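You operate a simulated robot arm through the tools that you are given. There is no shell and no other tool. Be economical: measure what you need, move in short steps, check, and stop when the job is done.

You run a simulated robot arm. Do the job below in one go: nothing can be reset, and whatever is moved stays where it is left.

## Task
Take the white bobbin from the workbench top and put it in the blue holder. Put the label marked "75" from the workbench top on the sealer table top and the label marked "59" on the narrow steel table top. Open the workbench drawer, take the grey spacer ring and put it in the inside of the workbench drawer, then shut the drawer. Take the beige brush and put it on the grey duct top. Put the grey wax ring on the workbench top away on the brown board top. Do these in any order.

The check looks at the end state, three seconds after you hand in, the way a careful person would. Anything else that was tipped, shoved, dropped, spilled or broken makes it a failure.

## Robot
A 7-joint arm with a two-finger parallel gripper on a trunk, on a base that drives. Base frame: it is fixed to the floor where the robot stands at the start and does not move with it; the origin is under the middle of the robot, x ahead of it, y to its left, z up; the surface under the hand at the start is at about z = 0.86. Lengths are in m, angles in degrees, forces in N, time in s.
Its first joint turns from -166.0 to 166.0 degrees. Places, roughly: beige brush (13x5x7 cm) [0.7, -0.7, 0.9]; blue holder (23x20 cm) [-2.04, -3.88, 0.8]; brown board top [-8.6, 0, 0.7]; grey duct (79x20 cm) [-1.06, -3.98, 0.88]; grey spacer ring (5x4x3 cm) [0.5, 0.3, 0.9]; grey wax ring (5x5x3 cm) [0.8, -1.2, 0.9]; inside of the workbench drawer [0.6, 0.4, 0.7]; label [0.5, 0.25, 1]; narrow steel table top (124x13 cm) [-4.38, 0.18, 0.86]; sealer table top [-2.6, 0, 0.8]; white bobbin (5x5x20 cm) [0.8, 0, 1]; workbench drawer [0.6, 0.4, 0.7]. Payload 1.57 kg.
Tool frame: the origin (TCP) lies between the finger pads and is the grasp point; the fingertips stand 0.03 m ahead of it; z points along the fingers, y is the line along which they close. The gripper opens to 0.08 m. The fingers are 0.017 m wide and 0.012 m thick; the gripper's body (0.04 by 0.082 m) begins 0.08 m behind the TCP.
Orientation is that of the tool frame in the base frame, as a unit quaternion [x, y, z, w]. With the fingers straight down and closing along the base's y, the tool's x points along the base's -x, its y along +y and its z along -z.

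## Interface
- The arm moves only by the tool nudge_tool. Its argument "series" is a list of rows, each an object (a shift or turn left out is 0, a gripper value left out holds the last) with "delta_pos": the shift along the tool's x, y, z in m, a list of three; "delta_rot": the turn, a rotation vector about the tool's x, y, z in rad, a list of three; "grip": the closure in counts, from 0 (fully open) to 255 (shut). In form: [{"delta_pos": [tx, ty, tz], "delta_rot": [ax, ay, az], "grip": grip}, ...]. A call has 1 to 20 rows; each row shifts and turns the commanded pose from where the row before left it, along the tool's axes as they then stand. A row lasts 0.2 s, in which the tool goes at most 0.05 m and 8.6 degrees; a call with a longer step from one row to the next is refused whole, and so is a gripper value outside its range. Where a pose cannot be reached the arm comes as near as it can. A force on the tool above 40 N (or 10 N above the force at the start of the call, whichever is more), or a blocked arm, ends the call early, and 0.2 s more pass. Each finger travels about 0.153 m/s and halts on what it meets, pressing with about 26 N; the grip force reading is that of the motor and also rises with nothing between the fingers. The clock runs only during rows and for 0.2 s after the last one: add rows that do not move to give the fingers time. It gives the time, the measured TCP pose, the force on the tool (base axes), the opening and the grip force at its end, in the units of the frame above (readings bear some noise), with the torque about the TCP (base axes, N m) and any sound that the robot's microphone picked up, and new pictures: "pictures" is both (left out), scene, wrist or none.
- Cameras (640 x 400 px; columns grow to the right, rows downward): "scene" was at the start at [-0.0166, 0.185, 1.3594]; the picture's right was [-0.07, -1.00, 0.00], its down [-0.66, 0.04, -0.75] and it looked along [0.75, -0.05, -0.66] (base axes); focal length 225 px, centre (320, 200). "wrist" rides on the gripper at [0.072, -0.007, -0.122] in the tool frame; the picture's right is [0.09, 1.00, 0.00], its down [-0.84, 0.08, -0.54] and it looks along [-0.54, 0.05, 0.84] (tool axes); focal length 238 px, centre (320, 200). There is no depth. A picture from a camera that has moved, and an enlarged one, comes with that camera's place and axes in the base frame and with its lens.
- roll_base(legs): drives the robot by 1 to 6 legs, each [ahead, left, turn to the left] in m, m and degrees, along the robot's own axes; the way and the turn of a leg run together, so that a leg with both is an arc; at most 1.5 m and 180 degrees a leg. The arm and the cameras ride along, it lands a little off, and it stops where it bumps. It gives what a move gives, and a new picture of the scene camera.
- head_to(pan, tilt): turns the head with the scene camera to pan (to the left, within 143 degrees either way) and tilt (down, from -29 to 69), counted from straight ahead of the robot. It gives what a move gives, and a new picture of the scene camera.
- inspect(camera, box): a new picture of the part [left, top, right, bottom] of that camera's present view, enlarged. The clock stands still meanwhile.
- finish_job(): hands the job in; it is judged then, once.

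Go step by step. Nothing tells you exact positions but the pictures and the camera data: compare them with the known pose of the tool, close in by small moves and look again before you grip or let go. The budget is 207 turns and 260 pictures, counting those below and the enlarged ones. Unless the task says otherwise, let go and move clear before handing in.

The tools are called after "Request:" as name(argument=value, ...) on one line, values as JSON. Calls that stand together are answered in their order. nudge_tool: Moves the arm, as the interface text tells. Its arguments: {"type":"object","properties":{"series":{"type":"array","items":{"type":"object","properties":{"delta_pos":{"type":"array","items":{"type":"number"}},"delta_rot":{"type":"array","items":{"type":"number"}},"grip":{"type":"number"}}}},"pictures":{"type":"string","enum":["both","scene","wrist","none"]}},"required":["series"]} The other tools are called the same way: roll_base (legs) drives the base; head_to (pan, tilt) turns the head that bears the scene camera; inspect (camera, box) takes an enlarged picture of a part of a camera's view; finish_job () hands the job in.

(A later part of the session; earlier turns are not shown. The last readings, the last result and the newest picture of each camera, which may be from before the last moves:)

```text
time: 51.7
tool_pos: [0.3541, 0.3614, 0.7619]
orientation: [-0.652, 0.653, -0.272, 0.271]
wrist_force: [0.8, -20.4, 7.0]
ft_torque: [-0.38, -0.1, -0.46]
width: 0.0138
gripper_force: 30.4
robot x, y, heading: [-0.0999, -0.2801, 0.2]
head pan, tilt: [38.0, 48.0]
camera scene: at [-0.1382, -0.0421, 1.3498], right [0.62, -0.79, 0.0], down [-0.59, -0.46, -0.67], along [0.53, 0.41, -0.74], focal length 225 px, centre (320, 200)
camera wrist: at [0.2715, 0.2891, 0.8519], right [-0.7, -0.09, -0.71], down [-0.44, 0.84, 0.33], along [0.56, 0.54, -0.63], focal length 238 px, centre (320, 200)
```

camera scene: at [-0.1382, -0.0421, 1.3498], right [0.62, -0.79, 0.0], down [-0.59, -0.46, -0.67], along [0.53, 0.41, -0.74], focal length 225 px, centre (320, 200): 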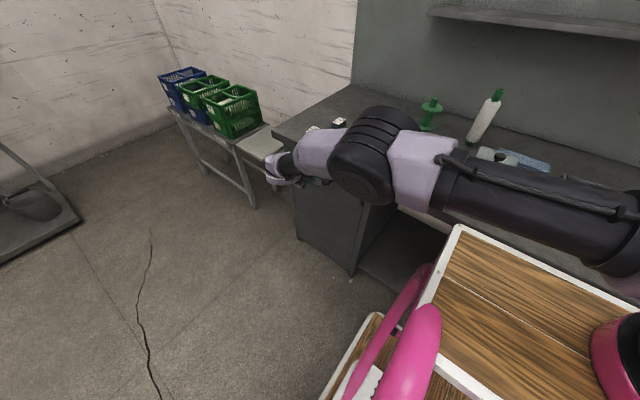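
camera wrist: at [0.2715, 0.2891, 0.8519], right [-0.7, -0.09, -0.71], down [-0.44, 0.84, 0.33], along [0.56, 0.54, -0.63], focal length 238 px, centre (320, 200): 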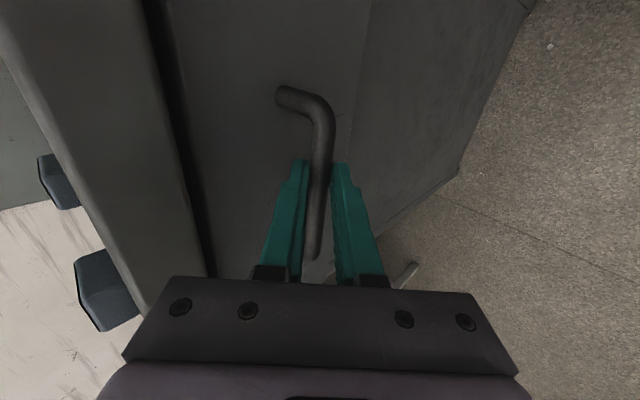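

Request:
nudge_tool(series=[{"delta_pos": [0, -0.0065, 0.0065]}, {"delta_pos": [0, -0.0065, 0.0065]}, {"delta_pos": [0, -0.003, 0.003]}, {}], pictures="wrist")

```text
time: 52.7
tool_pos: [0.3702, 0.3643, 0.7596]
orientation: [0.655, -0.653, 0.269, -0.27]
wrist_force: [-35.4, -11.2, -7.7]
ft_torque: [-0.03, 0.64, -0.21]
width: 0.0141
gripper_force: 30.4
robot x, y, heading: [-0.0975, -0.2838, -0.1]
head pan, tilt: [38.0, 48.0]
camera wrist: at [0.2889, 0.2909, 0.8513], right [-0.71, -0.09, -0.7], down [-0.44, 0.83, 0.33], along [0.55, 0.54, -0.63], focal length 238 px, centre (320, 200)
```

wrist: 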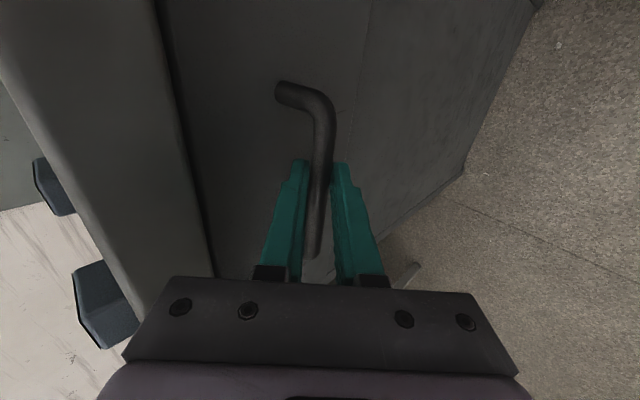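

Request:
nudge_tool(series=[{"delta_pos": [0, 0.002, -0.002], "grip": 130}, {}, {"delta_pos": [0, 0, -0.03]}, {"delta_pos": [0, 0, -0.045]}, {"delta_pos": [0, -0.02, -0.045]}, {"delta_pos": [0, -0.02, -0.045]}, {"delta_pos": [0, -0.02, -0.045]}, {"delta_pos": [0, -0.02, -0.045]}, {"delta_rot": [-0.131, 0, 0], "grip": 0}, {"delta_rot": [-0.131, 0, 0]}, {"delta_rot": [-0.131, 0, 0]}, {"delta_rot": [-0.131, 0, 0]}, {"delta_rot": [-0.131, 0, 0]}, {"delta_rot": [-0.131, 0, 0]}, {"delta_pos": [0, 0, -0.045]}, {"delta_pos": [0, 0, -0.045]}])

```text
time: 56.1
tool_pos: [0.2492, 0.3611, 1.0887]
orientation: [0.707, -0.707, 0.0, 0.0]
wrist_force: [0.1, -0.2, 0.2]
ft_torque: [0.02, 0.02, -0.02]
width: 0.0802
gripper_force: 0.1
robot x, y, heading: [-0.1029, -0.2833, -0.2]
head pan, tilt: [38.0, 48.0]
camera scene: at [-0.138, -0.0409, 1.3496], right [0.62, -0.79, 0.0], down [-0.59, -0.46, -0.67], along [0.53, 0.41, -0.74], focal length 225 px, centre (320, 200)
camera wrist: at [0.2557, 0.289, 1.2104], right [-1.0, -0.09, 0.0], down [-0.08, 0.84, 0.54], along [-0.05, 0.54, -0.84], focal length 238 px, centre (320, 200)
```

scene: 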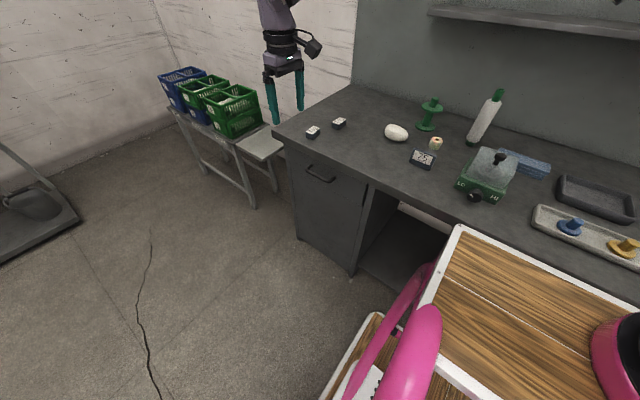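
wrist: 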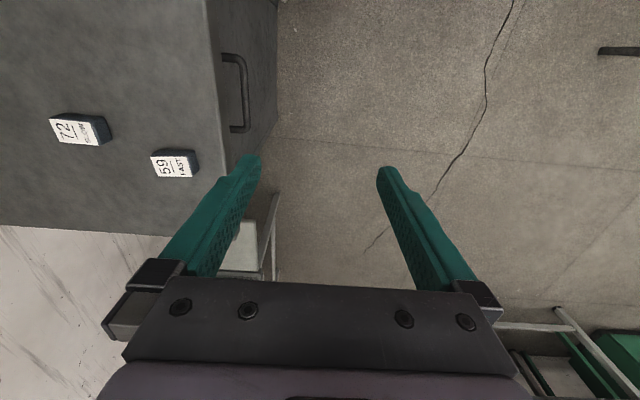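

Request:
nudge_tool(series=[{"delta_rot": [0, 0, 0.1428]}, {"delta_rot": [0, 0, 0.1428]}, {"delta_rot": [0, 0, 0.1428]}, {"delta_rot": [0, 0, 0.1428]}, {"delta_rot": [0, 0, 0.1428]}, {"delta_rot": [0, 0, 0.1428]}, {"delta_rot": [0, 0, 0.1428]}, {"delta_rot": [0, 0, 0.1428]}, {"delta_rot": [0, 0, 0.1428]}, {"delta_rot": [0, 0, 0.1428]}, {"delta_rot": [0, 0, 0.1428]}, {"delta_pos": [-0.04, 0.018, 0.012]}, {"delta_pos": [-0.04, 0.018, 0.012]}, {"delta_pos": [-0.04, 0.018, 0.012]}, {"delta_pos": [-0.04, 0.018, 0.012]}, {"delta_pos": [-0.04, 0.018, 0.012]}, {}], pictures="wrist")

Request:
inspect(camera="wrist", box=[220, 60, 420, 185])

```text
time: 59.7
tool_pos: [0.3884, 0.4001, 1.0313]
orientation: [0.0, 1.0, 0.001, 0.001]
wrist_force: [0.4, -1.2, -0.4]
ft_torque: [0.01, -0.01, 0.01]
width: 0.0799
gripper_force: 0.0
out of reach, approached as far as the arm can: row 14, 15, 16
robot x, y, heading: [-0.0964, -0.2816, -0.0]
head pan, tilt: [38.0, 48.0]
camera wrist: at [0.3165, 0.3932, 1.1542], right [-0.09, 1.0, 0.0], down [0.84, 0.08, 0.54], along [0.54, 0.05, -0.84], focal length 238 px, centre (320, 200)
```

wrist: 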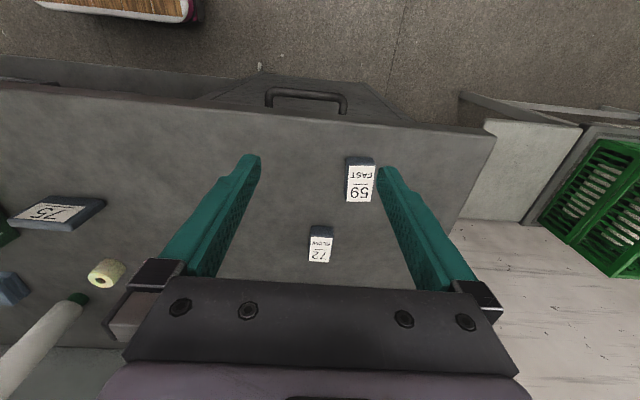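

```text
3.20 times, centred on (320, 122) of wrist
camera zoom: at [0.3165, 0.3932, 1.1542], right [-0.09, 1.0, 0.0], down [0.84, 0.08, 0.54], along [0.54, 0.05, -0.84], focal length 763 px, centre (320, 448)
```

zoom: 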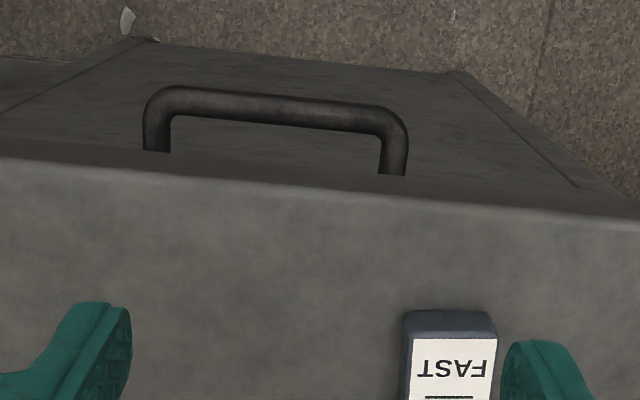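

Drawer is shut. The arm can't reach 59 from here, so I'll tuck the hand back and shift left.

Request:
nudge_tool(series=[{"delta_pos": [0, -0.02, -0.04]}, {"delta_pos": [0, -0.048, -0.01]}, {"delta_pos": [0, -0.048, 0]}, {"delta_pos": [0, -0.048, 0]}, {"delta_pos": [0, -0.048, 0]}, {"delta_pos": [0, -0.048, 0]}], pictures="none")

Request:
roll_base(legs=[[0, 0.3, 0]])

```text
time: 61.1
tool_pos: [0.3887, 0.1396, 1.0818]
orientation: [-0.001, 1.0, 0.0, 0.0]
wrist_force: [-0.5, 1.0, -0.1]
ft_torque: [-0.05, 0.01, -0.01]
width: 0.0797
gripper_force: 0.1
robot x, y, heading: [-0.0982, -0.2811, 0.1]
head pan, tilt: [38.0, 48.0]
```

```text
time: 63.1
tool_pos: [0.3891, 0.4379, 1.0825]
orientation: [0.0, 1.0, -0.001, -0.001]
wrist_force: [0.8, 0.3, -0.5]
ft_torque: [-0.02, 0.02, -0.01]
width: 0.0802
gripper_force: 0.1
robot x, y, heading: [-0.1001, 0.0193, -0.2]
head pan, tilt: [38.0, 48.0]
camera scene: at [-0.1378, 0.2577, 1.3497], right [0.61, -0.79, 0.0], down [-0.59, -0.46, -0.67], along [0.53, 0.41, -0.74], focal length 225 px, centre (320, 200)
```

scene: 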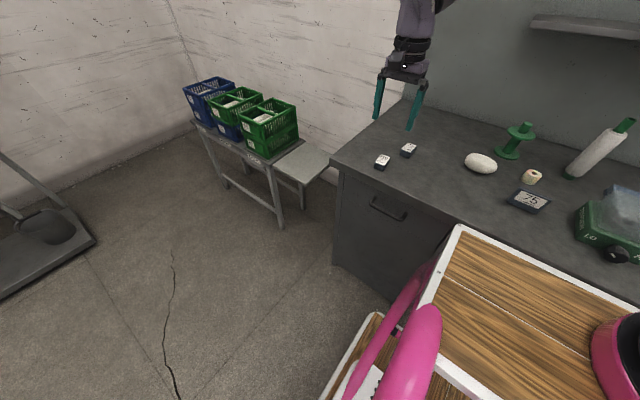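

Request:
nudge_tool(series=[{"delta_pos": [-0.034, 0.01, 0.03]}, {"delta_pos": [-0.034, 0.01, 0.03]}, {"delta_pos": [0, 0, 0.03]}, {}], pictures="wrist")

Request:
inspect(camera="wrist", box=[240, 80, 400, 220])

```text
time: 64.1
tool_pos: [0.457, 0.457, 0.9927]
orientation: [0.001, 1.0, 0.001, 0.0]
wrist_force: [-0.5, 0.4, 0.3]
ft_torque: [0.03, 0.01, -0.02]
width: 0.0799
gripper_force: 0.0
robot x, y, heading: [-0.0971, 0.0143, 0.1]
head pan, tilt: [38.0, 48.0]
camera wrist: at [0.3844, 0.4503, 1.1147], right [-0.09, 1.0, 0.0], down [0.84, 0.08, 0.54], along [0.54, 0.05, -0.84], focal length 238 px, centre (320, 200)
```

wrist: 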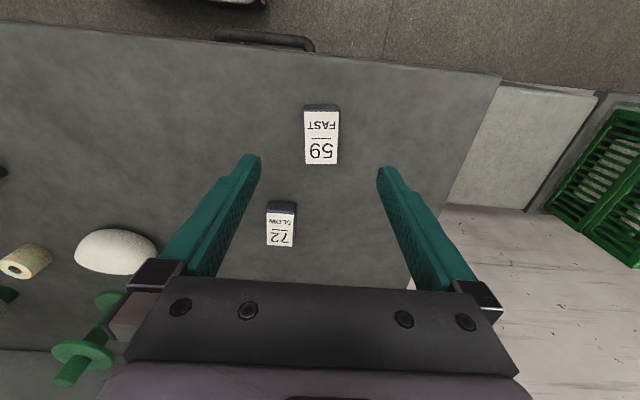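

```text
2.86 times, centred on (320, 150) of wrist
camera zoom: at [0.3844, 0.4503, 1.1147], right [-0.09, 1.0, 0.0], down [0.84, 0.08, 0.54], along [0.54, 0.05, -0.84], focal length 681 px, centre (320, 343)
```

zoom: 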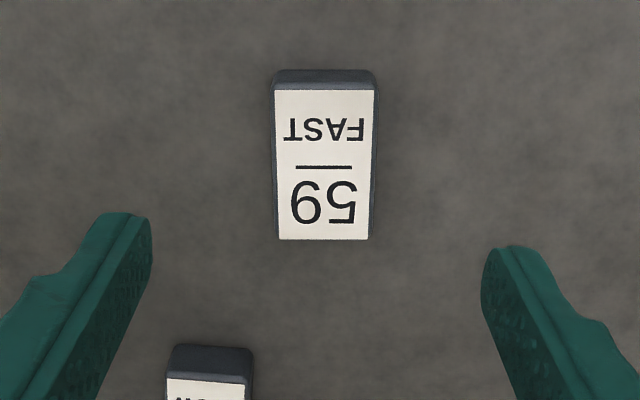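

Request:
nudge_tool(series=[{"delta_pos": [-0.002, 0.001, 0.04]}, {"delta_pos": [0, 0, 0.04]}, {"delta_pos": [0, 0, 0.017]}, {}, {"grip": 255}, {}, {}, {}], pictures="wrist")

```text
time: 65.9
tool_pos: [0.4581, 0.4589, 0.8957]
orientation: [0.0, 1.0, 0.001, 0.0]
wrist_force: [1.2, 1.0, 0.4]
ft_torque: [0.01, 0.0, 0.0]
width: 0.0353
gripper_force: 26.1
robot x, y, heading: [-0.1021, 0.018, 0.1]
head pan, tilt: [38.0, 48.0]
camera wrist: at [0.3865, 0.4518, 1.0175], right [-0.09, 1.0, 0.0], down [0.84, 0.08, 0.54], along [0.54, 0.05, -0.84], focal length 238 px, centre (320, 200)
```

wrist: 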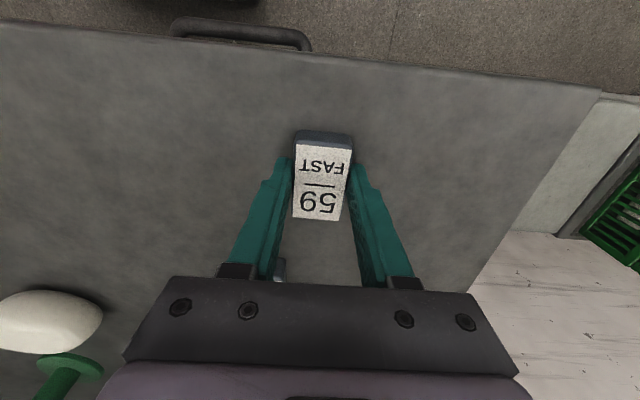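

Request:
nudge_tool(series=[{"delta_pos": [0, 0, -0.045]}, {"delta_pos": [0, 0, -0.045]}, {"delta_pos": [0, -0.03, -0.035]}, {"delta_pos": [0, -0.03, -0.035]}, {"delta_pos": [0, -0.03, -0.035]}, {"delta_pos": [0, -0.03, -0.035]}, {"delta_pos": [0, -0.04, -0.025]}, {"delta_pos": [0, -0.04, -0.025]}, {"delta_pos": [0, -0.04, -0.0]}], pictures="wrist")

Request:
roll_base(legs=[[-0.15, 0, 0], [0, 0.75, 0], [0, 0, 90], [0, 0, 90]])

Request:
head_to(pan=0, tilt=15)

```text
time: 67.9
tool_pos: [0.4589, 0.2184, 1.1748]
orientation: [-0.001, 1.0, 0.001, -0.001]
wrist_force: [0.0, 0.5, -1.4]
ft_torque: [-0.05, -0.03, 0.04]
width: 0.0349
gripper_force: 26.2
robot x, y, heading: [-0.0994, 0.0189, -0.0]
head pan, tilt: [38.0, 48.0]
camera wrist: at [0.3861, 0.2109, 1.2976], right [-0.09, 1.0, 0.0], down [0.84, 0.08, 0.54], along [0.54, 0.05, -0.84], focal length 238 px, centre (320, 200)
```

wrist: 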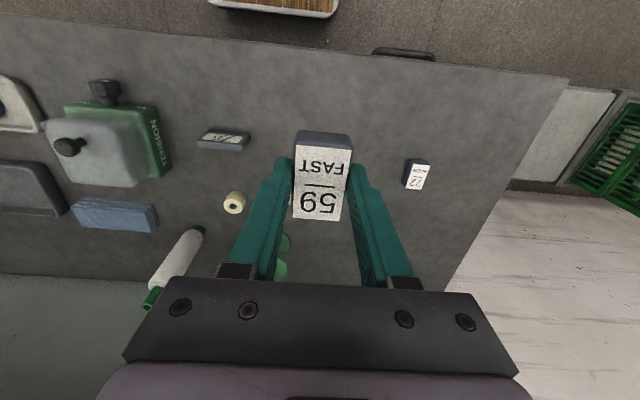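

```text
time: 80.6
tool_pos: [-0.8064, 0.5675, 1.1753]
orientation: [1.0, -0.002, 0.0, 0.0]
wrist_force: [0.2, 0.1, -0.8]
ft_torque: [0.0, 0.0, -0.01]
width: 0.0352
gripper_force: 25.9
robot x, y, heading: [-0.2479, 0.7635, 179.7]
head pan, tilt: [38.0, 48.0]
camera scene: at [-0.2121, 0.5266, 1.3497], right [-0.61, 0.79, 0.0], down [0.59, 0.45, -0.67], along [-0.53, -0.41, -0.74], focal length 225 px, centre (320, 200)
```

scene: 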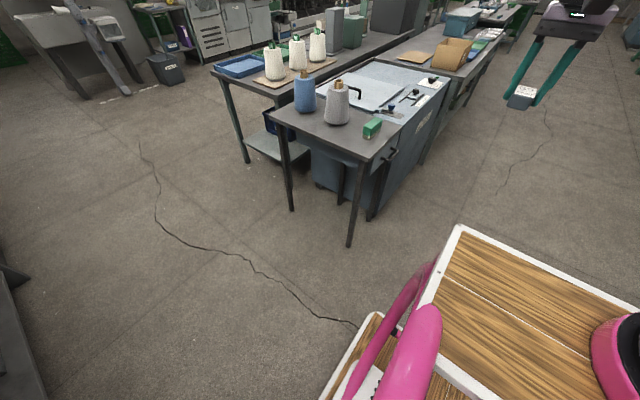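

```text
time: 81.6
tool_pos: [-0.8066, 0.5669, 1.1754]
orientation: [1.0, -0.003, 0.0, 0.001]
wrist_force: [0.2, 0.4, -0.9]
ft_torque: [-0.02, -0.01, 0.03]
width: 0.0349
gripper_force: 26.2
robot x, y, heading: [-0.2502, 0.7652, 179.7]
head pan, tilt: [0.0, 15.0]
camera scene: at [-0.2432, 0.5752, 1.4006], right [0.0, 1.0, 0.0], down [0.26, 0.0, -0.97], along [-0.97, 0.0, -0.26], focal length 225 px, centre (320, 200)
```

scene: 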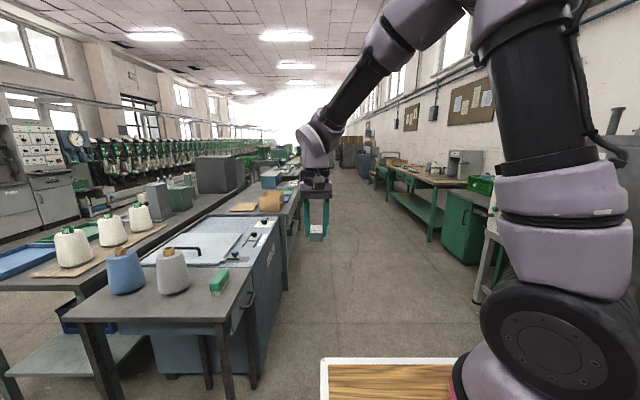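

Request:
roll_base(legs=[[1.2, -0.15, 0], [1.2, 0, 0]])

Request:
head_to(pan=35, tilt=30)

```text
time: 93.5
tool_pos: [-3.2236, 0.7645, 1.1757]
orientation: [1.0, -0.011, 0.0, 0.0]
wrist_force: [0.5, 0.7, -0.1]
ft_torque: [-0.03, -0.03, 0.04]
width: 0.0347
gripper_force: 26.2
robot x, y, heading: [-2.6614, 0.9528, 178.6]
head pan, tilt: [0.0, 15.0]
camera scene: at [-2.6593, 0.7625, 1.4007], right [0.02, 1.0, 0.0], down [0.26, -0.01, -0.97], along [-0.97, 0.02, -0.26], focal length 225 px, centre (320, 200)
```

scene: 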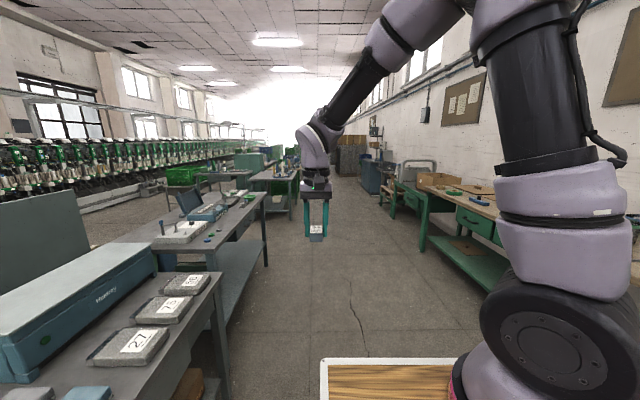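

```text
time: 94.5
tool_pos: [-3.2224, 0.7644, 1.1755]
orientation: [1.0, -0.01, 0.0, 0.0]
wrist_force: [0.4, -0.3, 0.1]
ft_torque: [0.03, 0.0, 0.04]
width: 0.0349
gripper_force: 26.4
robot x, y, heading: [-2.6632, 0.9539, 178.8]
head pan, tilt: [35.0, 30.0]
camera scene: at [-2.6412, 0.7102, 1.3765], right [-0.55, 0.83, 0.0], down [0.42, 0.28, -0.87], along [-0.72, -0.48, -0.5], focal length 225 px, centre (320, 200)
```

scene: 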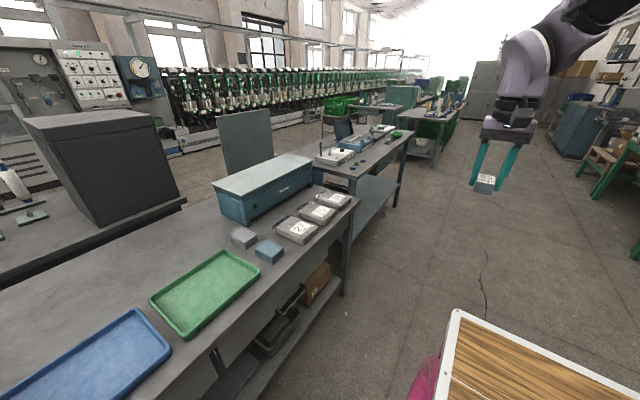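

Request:
roll_base(legs=[[0.8, 0, 1.2], [0.8, 0, 0]])

Request:
head_to(pan=75, tilt=42)

```text
time: 102.7
tool_pos: [-4.8216, 0.7588, 1.1757]
orientation: [1.0, 0.002, -0.001, -0.001]
wrist_force: [-0.1, 0.2, 0.0]
ft_torque: [-0.03, -0.02, 0.04]
width: 0.0349
gripper_force: 26.0
robot x, y, heading: [-4.2672, 0.9596, -179.6]
head pan, tilt: [35.0, 30.0]
camera scene: at [-4.238, 0.7198, 1.3765], right [-0.58, 0.82, 0.0], down [0.41, 0.29, -0.87], along [-0.71, -0.5, -0.5], focal length 225 px, centre (320, 200)
```

scene: 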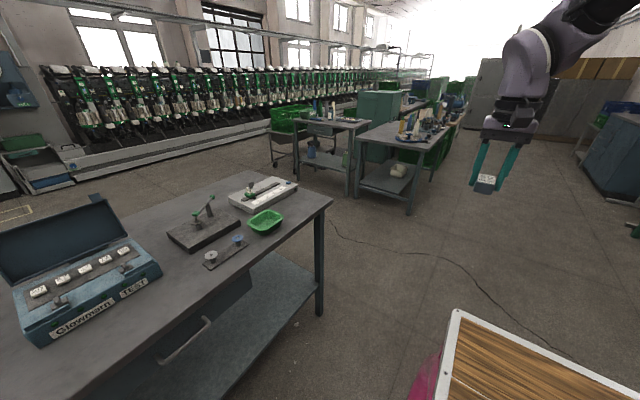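

```text
time: 103.8
tool_pos: [-4.8213, 0.7596, 1.1764]
orientation: [1.0, 0.003, 0.0, 0.0]
wrist_force: [-0.4, -0.1, -1.1]
ft_torque: [0.04, 0.02, 0.03]
width: 0.0349
gripper_force: 25.7
robot x, y, heading: [-4.2661, 0.96, -180.1]
head pan, tilt: [75.0, 42.0]
camera scene: at [-4.1855, 0.6911, 1.3582], right [-0.97, 0.26, 0.0], down [0.17, 0.65, -0.74], along [-0.19, -0.72, -0.67], focal length 225 px, centre (320, 200)
```

scene: 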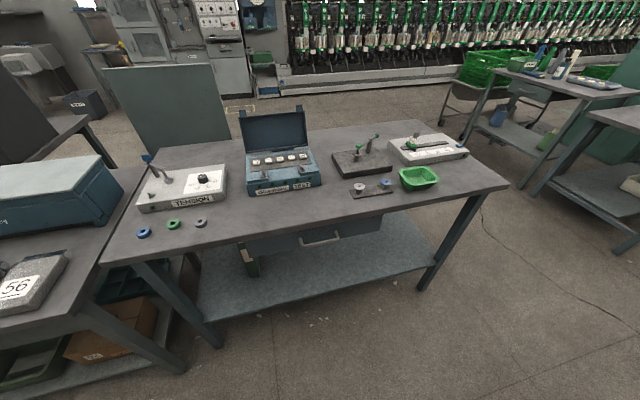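

Request:
roll_base(legs=[[0, 0, 90]])

Request:
head_to(pan=0, tilt=45)

```text
time: 108.0
tool_pos: [-4.0654, 0.4015, 1.175]
orientation: [0.708, 0.706, 0.0, 0.0]
wrist_force: [-0.2, -0.9, -0.7]
ft_torque: [-0.02, -0.01, -0.03]
width: 0.0348
gripper_force: 26.0
robot x, y, heading: [-4.2611, 0.9607, -90.1]
head pan, tilt: [75.0, 42.0]
camera scene: at [-3.9935, 1.039, 1.3582], right [-0.26, -0.97, 0.0], down [-0.65, 0.18, -0.74], along [0.72, -0.19, -0.67], focal length 225 px, centre (320, 200)
```

scene: 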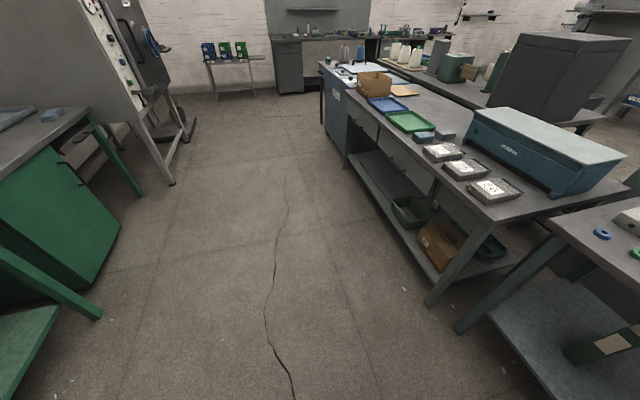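

```text
time: 109.5
tool_pos: [-4.0661, 0.4023, 1.1752]
orientation: [0.708, 0.706, 0.0, 0.0]
wrist_force: [1.1, 0.0, -0.6]
ft_torque: [-0.04, 0.02, 0.04]
width: 0.0349
gripper_force: 26.7
robot x, y, heading: [-4.2682, 0.9604, -90.1]
head pan, tilt: [0.0, 45.0]
camera scene: at [-4.0745, 0.9796, 1.3539], right [-1.0, 0.0, 0.0], down [0.0, 0.71, -0.71], along [0.0, -0.71, -0.71], focal length 225 px, centre (320, 200)
```

scene: 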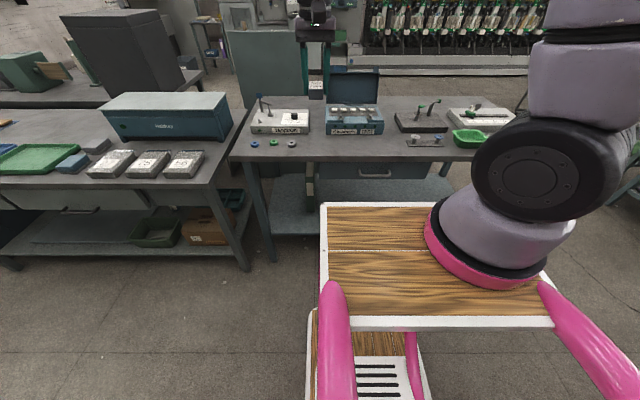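

Request:
nudge_tool(series=[{"delta_pos": [-0.037, -0.03, 0]}, {"delta_pos": [-0.037, -0.03, 0]}, {"delta_pos": [-0.037, -0.03, 0]}, {"delta_pos": [-0.037, -0.03, 0]}, {"delta_pos": [-0.037, -0.03, 0]}, {"delta_pos": [-0.037, -0.034, 0]}, {"delta_pos": [0, 0, 0.045]}, {"delta_pos": [0, 0, 0.045]}, {"delta_pos": [0, 0, 0.045]}, {"delta_pos": [0, 0, 0.045]}, {"delta_pos": [0, 0, 0.04]}, {}])

```text
refused: row 6 steps farther than a row can; nothing moved
```

Request:
nudge_tool(series=[{"delta_pos": [-0.037, -0.03, 0]}, {"delta_pos": [-0.037, -0.03, 0]}, {"delta_pos": [-0.037, -0.03, 0]}, {"delta_pos": [-0.037, -0.03, 0]}, {"delta_pos": [-0.037, -0.03, 0]}, {"delta_pos": [-0.037, -0.033, 0]}, {"delta_pos": [0, 0, 0.045]}, {"delta_pos": [0, 0, 0.045]}, {"delta_pos": [0, 0, 0.045]}, {"delta_pos": [0, 0, 0.045]}, {"delta_pos": [0, 0, 0.04]}, {}])

```text
time: 112.0
tool_pos: [-4.2492, 0.1799, 0.9558]
orientation: [0.708, 0.706, 0.001, 0.001]
wrist_force: [0.7, 0.2, 0.3]
ft_torque: [-0.01, 0.02, -0.02]
width: 0.0347
gripper_force: 25.9
robot x, y, heading: [-4.2631, 0.9607, -90.0]
head pan, tilt: [0.0, 45.0]
camera scene: at [-4.0746, 0.9797, 1.3539], right [-1.0, 0.0, 0.0], down [0.0, 0.71, -0.71], along [0.0, -0.71, -0.71], focal length 225 px, centre (320, 200)
camera wrist: at [-4.2566, 0.2509, 1.0779], right [1.0, 0.09, 0.0], down [0.07, -0.84, 0.54], along [0.05, -0.54, -0.84], focal length 238 px, centre (320, 200)
```

scene: 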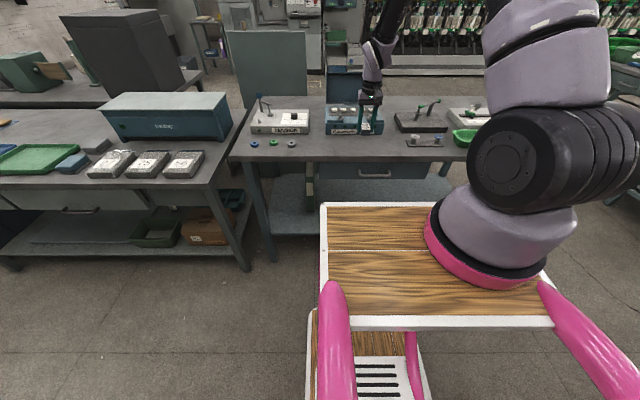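
wrist: 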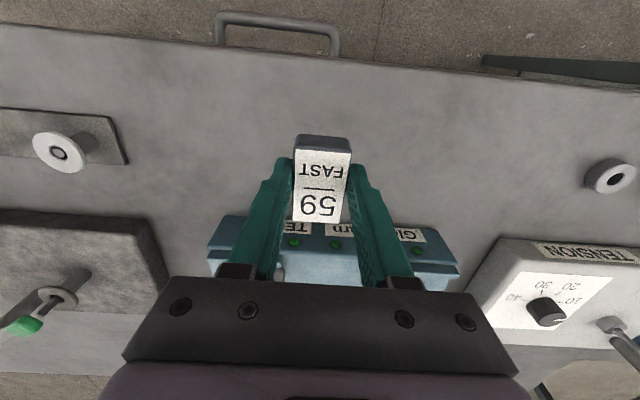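

Request:
nudge_tool(series=[{"delta_pos": [0, 0, 0.03]}, {"delta_pos": [0, 0, 0.02]}, {"delta_pos": [0, 0, 0.004]}, {"delta_pos": [0, 0, 0.003]}, {"delta_pos": [0, 0, 0.003]}, {}], pictures="wrist")

```text
time: 113.5
tool_pos: [-4.2489, 0.1814, 0.8962]
orientation: [0.707, 0.707, -0.001, 0.001]
wrist_force: [-0.6, 0.2, -1.4]
ft_torque: [-0.01, -0.02, -0.03]
width: 0.0349
gripper_force: 26.6
robot x, y, heading: [-4.2633, 0.9599, -90.1]
head pan, tilt: [0.0, 45.0]
camera wrist: at [-4.2557, 0.2515, 1.0178], right [1.0, 0.09, 0.0], down [0.07, -0.84, 0.54], along [0.05, -0.54, -0.84], focal length 238 px, centre (320, 200)
```

wrist: 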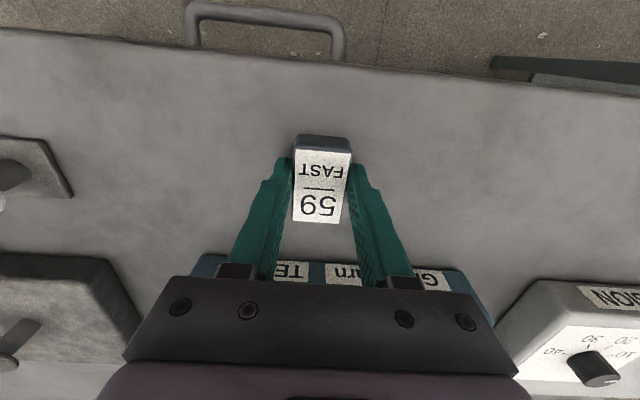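

Request:
nudge_tool(series=[{"delta_pos": [0, 0, 0.003]}, {"delta_pos": [0, 0, 0.002]}, {}], pictures="none")

```text
time: 114.2
tool_pos: [-4.2481, 0.1797, 0.8923]
orientation: [0.708, 0.706, -0.001, 0.001]
wrist_force: [0.3, -1.2, 23.4]
ft_torque: [-0.1, 0.02, -0.02]
width: 0.0348
gripper_force: 25.8
robot x, y, heading: [-4.2645, 0.9618, -90.1]
head pan, tilt: [0.0, 45.0]
```

Request:
nudge_tool(series=[{"delta_pos": [0, 0, -0.002], "grip": 80}, {}, {"delta_pos": [0, 0, -0.03]}, {"delta_pos": [0, 0, -0.045]}, {"delta_pos": [0.02, 0, -0.045]}, {"delta_pos": [0.02, 0, -0.045], "grip": 0}, {"delta_pos": [0.03, 0, -0.04]}, {"delta_pos": [0.03, 0, -0.04]}, {"delta_pos": [0.045, 0, -0.02]}, {"delta_pos": [0.045, 0, -0.02]}])

```text
time: 116.5
tool_pos: [-4.2483, 0.3696, 1.1761]
orientation: [0.708, 0.706, 0.001, 0.0]
wrist_force: [0.5, -1.3, -0.4]
ft_torque: [0.06, 0.0, 0.03]
width: 0.0799
gripper_force: 0.1
robot x, y, heading: [-4.2593, 0.9599, -90.2]
head pan, tilt: [0.0, 45.0]
camera scene: at [-4.0744, 0.9787, 1.3539], right [-1.0, 0.0, 0.0], down [0.0, 0.71, -0.71], along [0.0, -0.71, -0.71], focal length 225 px, centre (320, 200)
camera wrist: at [-4.2559, 0.4407, 1.2986], right [1.0, 0.09, 0.0], down [0.07, -0.84, 0.54], along [0.05, -0.54, -0.84], focal length 238 px, centre (320, 200)
```

scene: 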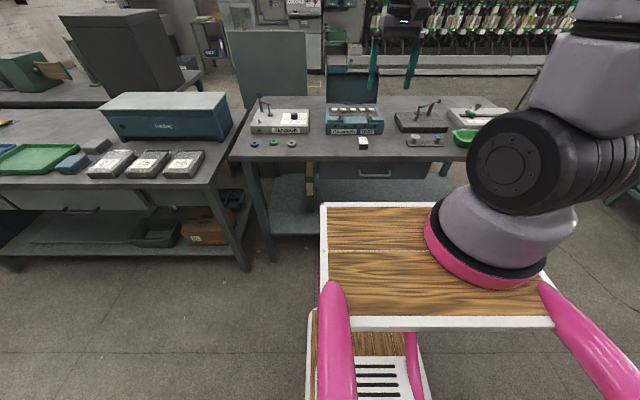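
wrist: 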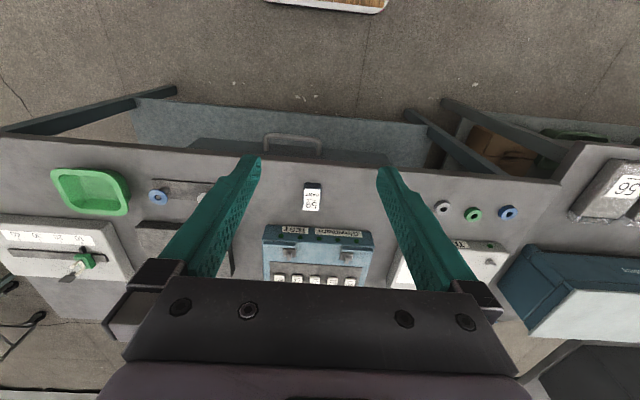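

Request:
roll_base(legs=[[0, 0, 90], [1.3, 0, 0], [1.3, 0, 0], [1.35, 0, 0], [0.2, -0.95, 0]])

Request:
head_to(pan=0, tilt=45)

```text
time: 143.9
tool_pos: [0.4839, 0.0024, 1.1772]
orientation: [-0.01, 1.0, 0.0, -0.001]
wrist_force: [-0.5, -0.2, -0.2]
ft_torque: [0.0, -0.01, 0.02]
width: 0.0803
gripper_force: 0.1
robot x, y, heading: [-0.108, -0.025, 1.1]
head pan, tilt: [0.0, 45.0]
camera scene: at [-0.1297, 0.1647, 1.3539], right [0.02, -1.0, 0.0], down [-0.71, -0.01, -0.71], along [0.71, 0.01, -0.71], focal length 225 px, centre (320, 200)
```

scene: 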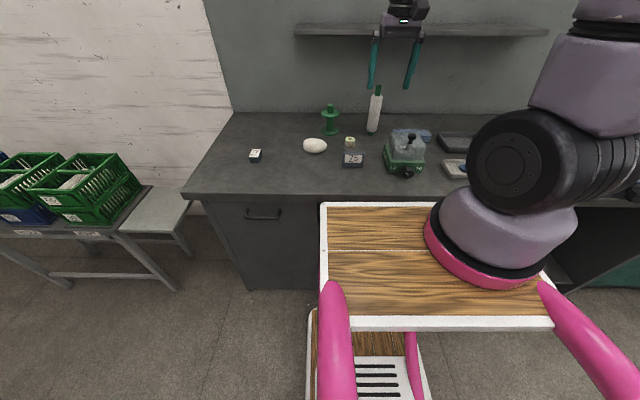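

```text
time: 144.5
tool_pos: [0.4835, 0.0028, 1.1767]
orientation: [-0.009, 1.0, 0.0, -0.001]
wrist_force: [-0.2, 0.1, -0.7]
ft_torque: [-0.02, 0.03, 0.02]
width: 0.0801
gripper_force: 0.1
robot x, y, heading: [-0.1041, -0.022, 1.2]
head pan, tilt: [0.0, 45.0]
camera scene: at [-0.1297, 0.1647, 1.3539], right [0.02, -1.0, 0.0], down [-0.71, -0.01, -0.71], along [0.71, 0.01, -0.71], focal length 225 px, centre (320, 200)
```

scene: 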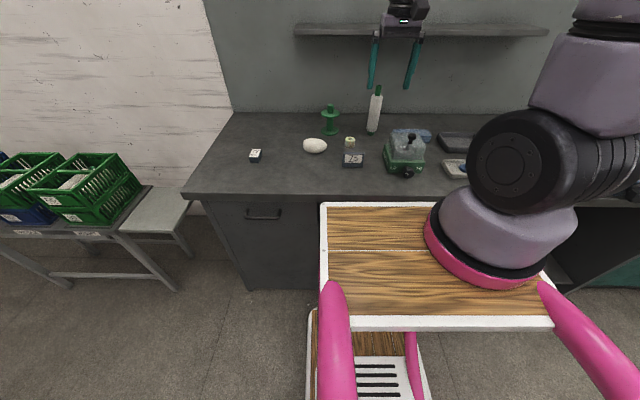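

Request:
nudge_tool(series=[{"delta_pos": [-0.02, 0.018, 0.04]}, {"delta_pos": [-0.02, 0.018, 0.04]}, {"delta_pos": [-0.015, 0.012, 0.04]}, {}], pictures="wrist")

Request:
inspect(camera="wrist", box=[240, 80, 400, 220])

Request:
inspect(camera="scene", box=[290, 110, 410, 190])

```text
time: 145.5
tool_pos: [0.5369, 0.0506, 1.0575]
orientation: [-0.009, 1.0, 0.001, 0.001]
wrist_force: [-0.1, 0.1, 0.5]
ft_torque: [-0.01, -0.02, -0.03]
width: 0.0801
gripper_force: 0.1
robot x, y, heading: [-0.1096, -0.0215, 1.2]
head pan, tilt: [0.0, 45.0]
camera wrist: at [0.4657, 0.0426, 1.1791], right [-0.11, 0.99, 0.0], down [0.83, 0.09, 0.54], along [0.54, 0.06, -0.84], focal length 238 px, centre (320, 200)
```

wrist: 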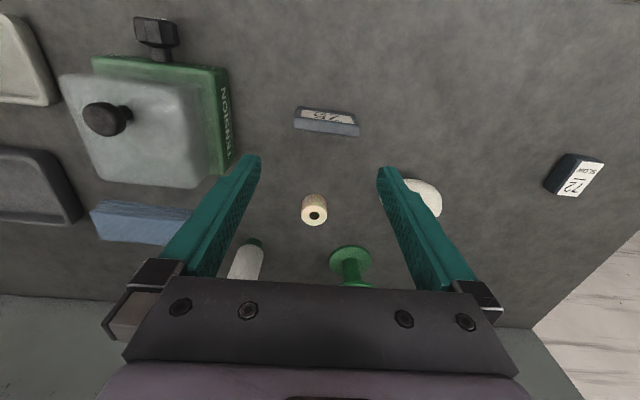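

```text
2.86 times, centred on (320, 150) of wrist
camera zoom: at [0.4657, 0.0426, 1.1791], right [-0.11, 0.99, 0.0], down [0.83, 0.09, 0.54], along [0.54, 0.06, -0.84], focal length 681 px, centre (320, 343)
```

zoom: 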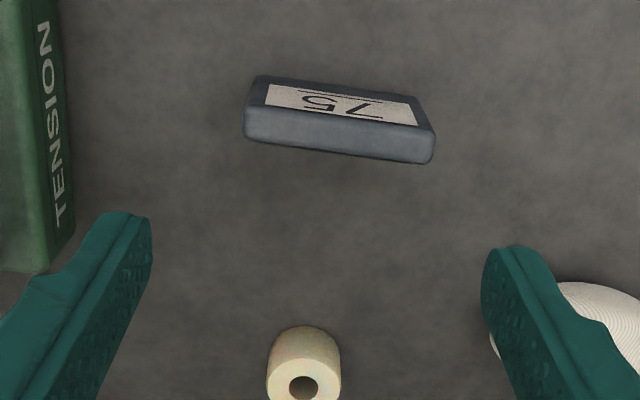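

```text
5.00 times, centred on (350, 150) of scene
camera zoom: at [-0.1298, 0.1647, 1.3539], right [0.02, -1.0, 0.0], down [-0.71, -0.01, -0.71], along [0.71, 0.01, -0.71], focal length 1124 px, centre (170, 450)
```

zoom: 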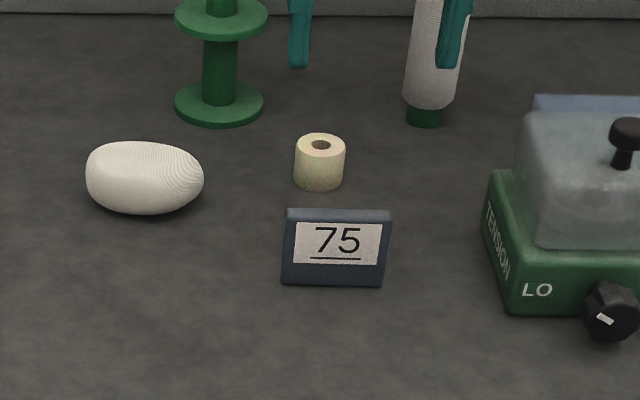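

Request:
nudge_tool(series=[{"delta_rot": [0, 0, -0.141]}, {"delta_rot": [0, 0, -0.141]}, {"delta_rot": [0, 0, -0.141]}, {"delta_rot": [0, 0, -0.141]}, {"delta_rot": [0, 0, -0.141]}, {"delta_rot": [0, 0, -0.141]}, {"delta_rot": [0, 0, -0.141]}, {"delta_rot": [0, 0, -0.141]}, {"delta_rot": [0, 0, -0.141]}, {"delta_rot": [0, 0, -0.141]}, {"delta_rot": [0, 0, -0.141]}, {"delta_pos": [-0.008, -0.005, 0.04]}, {}], pictures="wrist")

Request:
inspect(camera="wrist", box=[240, 80, 400, 220])

```text
time: 148.3
tool_pos: [0.5428, 0.06, 1.0161]
orientation: [0.708, -0.706, 0.0, -0.001]
wrist_force: [0.6, 1.1, -0.7]
ft_torque: [0.03, 0.0, -0.04]
width: 0.08
gripper_force: 0.2
robot x, y, heading: [-0.1097, -0.025, 1.0]
head pan, tilt: [0.0, 45.0]
camera wrist: at [0.5487, -0.0129, 1.1387], right [-1.0, -0.09, 0.0], down [-0.08, 0.84, 0.54], along [-0.05, 0.54, -0.84], focal length 238 px, centre (320, 200)
```

wrist: 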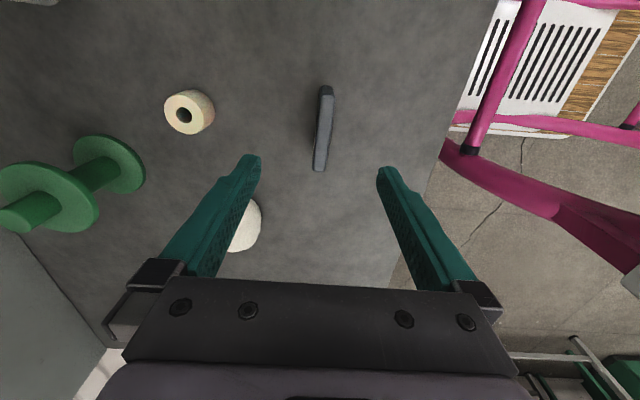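

```text
2.86 times, centred on (320, 150) of wrist
camera zoom: at [0.5487, -0.0129, 1.1387], right [-1.0, -0.09, 0.0], down [-0.08, 0.84, 0.54], along [-0.05, 0.54, -0.84], focal length 681 px, centre (320, 343)
```

zoom: 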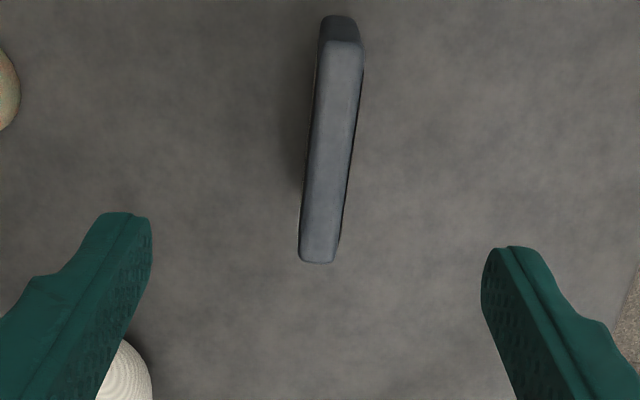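

Request:
nudge_tool(series=[{"delta_pos": [0.003, 0.003, 0.04]}, {"delta_pos": [0, 0, 0.04]}, {"delta_pos": [0, 0, 0.037]}, {}, {"grip": 255}, {}, {}, {}], pictures="both")

```text
time: 150.1
tool_pos: [0.5386, 0.0562, 0.901]
orientation: [-0.707, 0.707, 0.0, 0.0]
wrist_force: [-0.5, -0.1, 0.3]
ft_torque: [0.0, -0.03, 0.01]
width: 0.0134
gripper_force: 25.9
robot x, y, heading: [-0.106, -0.0244, 1.0]
head pan, tilt: [0.0, 45.0]
camera scene: at [-0.1296, 0.1647, 1.3539], right [0.02, -1.0, 0.0], down [-0.71, -0.01, -0.71], along [0.71, 0.01, -0.71], focal length 225 px, centre (320, 200)
camera wrist: at [0.5452, -0.0159, 1.022], right [-1.0, -0.09, 0.0], down [-0.08, 0.84, 0.54], along [-0.05, 0.54, -0.84], focal length 238 px, centre (320, 200)
```

scene: 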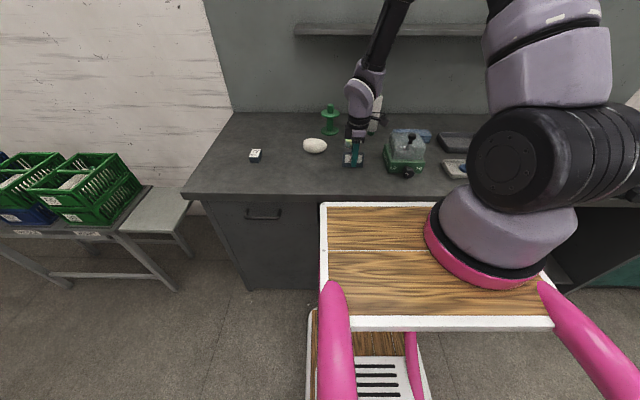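
wrist: 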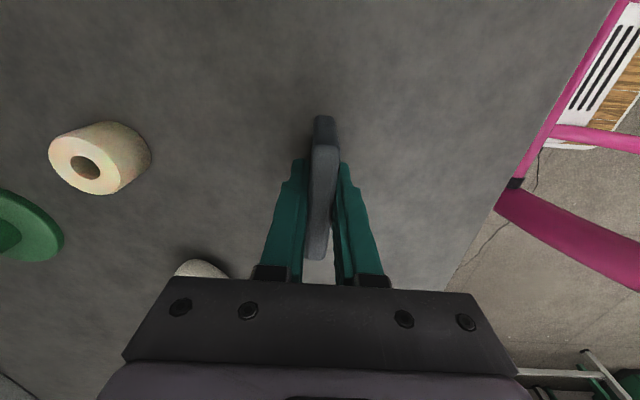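

Request:
nudge_tool(series=[{"delta_pos": [0, 0, -0.045]}, {"delta_pos": [0, 0, -0.045]}, {"delta_pos": [0, 0, -0.045]}, {"delta_pos": [0, 0, -0.045]}, {"delta_pos": [0, 0, -0.045]}, {"delta_pos": [0, 0, -0.045]}], pictures="wrist")

Request:
roll_base(legs=[[-0.15, 0, -1], [0, 0.98, 0], [0, 0, -90], [0, -1.2, 0], [0, -1.1, 0]])

Request:
head_to(pan=0, tilt=45)

```text
time: 151.5
tool_pos: [0.5397, 0.058, 1.1702]
orientation: [0.707, -0.707, -0.001, 0.0]
wrist_force: [0.6, -0.1, -0.1]
ft_torque: [0.02, 0.01, 0.0]
width: 0.0131
gripper_force: 26.6
robot x, y, heading: [-0.1038, -0.029, 1.1]
head pan, tilt: [0.0, 45.0]
camera wrist: at [0.547, -0.0155, 1.2922], right [-1.0, -0.09, 0.0], down [-0.08, 0.84, 0.54], along [-0.05, 0.54, -0.84], focal length 238 px, centre (320, 200)
```

wrist: 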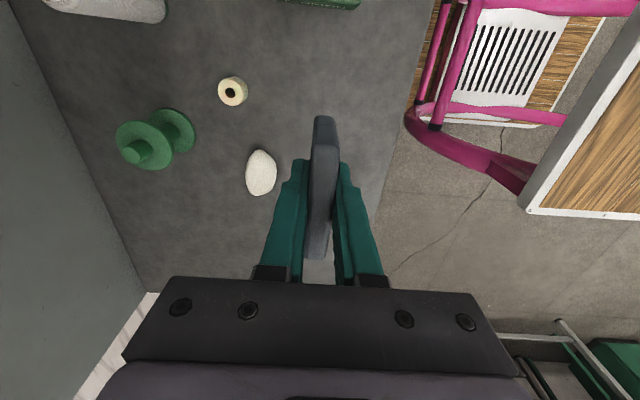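

```text
time: 172.4
tool_pos: [-2.4875, 0.2964, 1.1706]
orientation: [0.004, 1.0, -0.001, 0.001]
wrist_force: [-0.4, 0.3, -0.2]
ft_torque: [-0.02, 0.03, 0.01]
width: 0.0132
gripper_force: 26.2
robot x, y, heading: [-2.5673, 0.9437, -89.5]
head pan, tilt: [0.0, 45.0]
camera scene: at [-2.3763, 0.9664, 1.3539], right [-1.0, -0.01, 0.0], down [-0.01, 0.71, -0.71], along [0.01, -0.71, -0.71], focal length 225 px, centre (320, 200)
```

scene: 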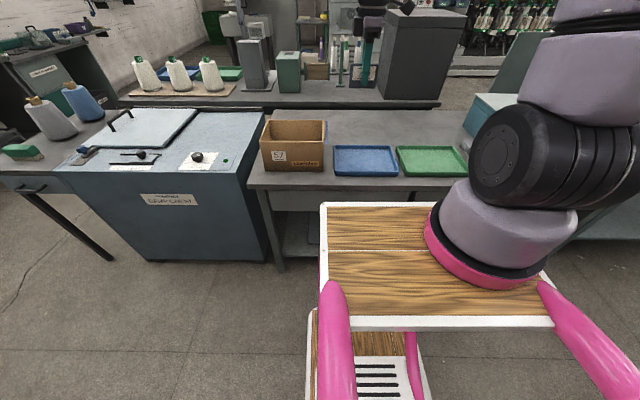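

```text
time: 173.0
tool_pos: [-2.4863, 0.2971, 1.1689]
orientation: [0.004, 1.0, 0.0, 0.0]
wrist_force: [0.4, 0.3, -0.2]
ft_torque: [0.0, 0.03, -0.02]
width: 0.0133
gripper_force: 26.3
robot x, y, heading: [-2.5649, 0.945, -89.2]
head pan, tilt: [0.0, 45.0]
camera scene: at [-2.3763, 0.9664, 1.3539], right [-1.0, -0.01, 0.0], down [-0.01, 0.71, -0.71], along [0.01, -0.71, -0.71], focal length 225 px, centre (320, 200)
```

scene: 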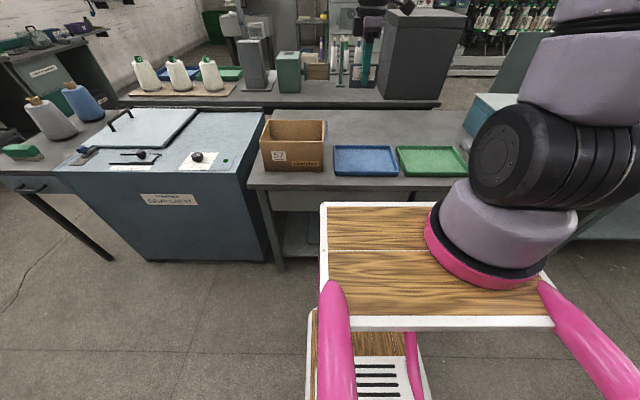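

Request:
roll_base(legs=[[0.15, 0, -0.5]])

Request:
nudge_tool(series=[{"delta_pos": [0.03, -0.035, 0]}, {"delta_pos": [0.03, -0.035, 0]}, {"delta_pos": [0.03, -0.035, 0]}, {"delta_pos": [0.02, -0.035, 0]}, {"delta_pos": [0, -0.035, 0.02]}, {"delta_pos": [0, 0, 0.045]}, {"delta_pos": [0, 0, 0.045]}, {}])

```text
time: 174.4
tool_pos: [-2.4913, 0.1465, 1.1696]
orientation: [0.007, 1.0, -0.001, 0.0]
wrist_force: [0.1, -1.0, -0.4]
ft_torque: [-0.04, -0.02, -0.03]
width: 0.0133
gripper_force: 26.1
robot x, y, heading: [-2.5658, 0.7959, -89.8]
head pan, tilt: [0.0, 45.0]
camera scene: at [-2.375, 0.8149, 1.3539], right [-1.0, 0.0, 0.0], down [0.0, 0.71, -0.71], along [0.0, -0.71, -0.71], focal length 225 px, centre (320, 200)
```

scene: 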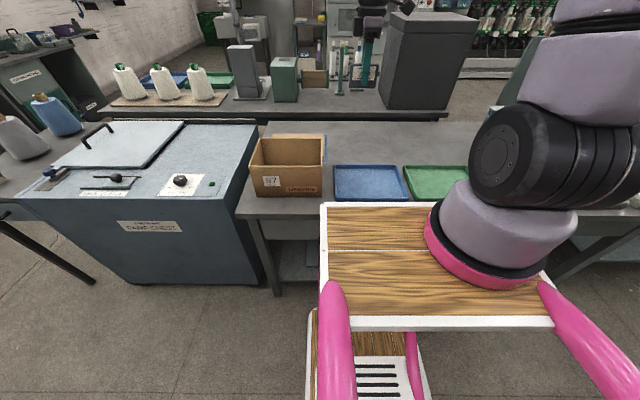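

```text
time: 176.2
tool_pos: [-2.6043, -0.0277, 1.0601]
orientation: [0.008, 1.0, -0.001, 0.001]
wrist_force: [-0.1, 0.1, -0.7]
ft_torque: [-0.03, 0.01, 0.06]
width: 0.0132
gripper_force: 25.9
robot x, y, heading: [-2.5661, 0.8011, -89.8]
head pan, tilt: [0.0, 45.0]
camera scene: at [-2.375, 0.815, 1.3539], right [-1.0, 0.0, 0.0], down [0.0, 0.71, -0.71], along [0.0, -0.71, -0.71], focal length 225 px, centre (320, 200)
camera wrist: at [-2.6772, -0.0345, 1.1818], right [-0.08, 1.0, 0.0], down [0.84, 0.06, 0.54], along [0.54, 0.04, -0.84], focal length 238 px, centre (320, 200)
```

scene: 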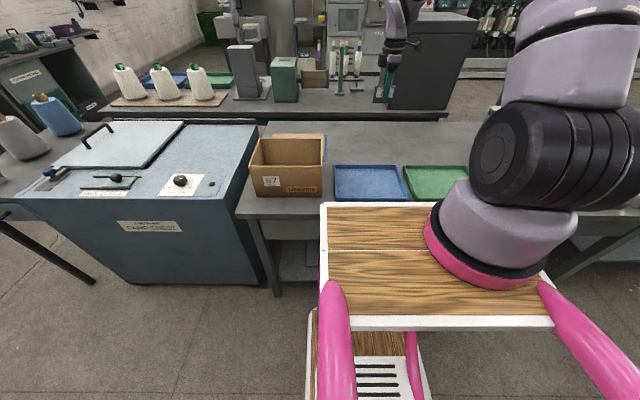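
wrist: 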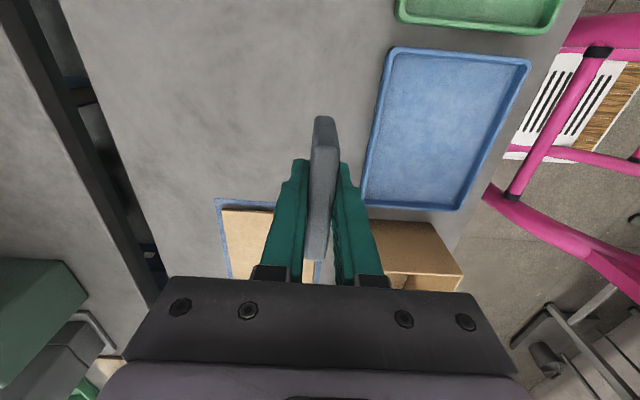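

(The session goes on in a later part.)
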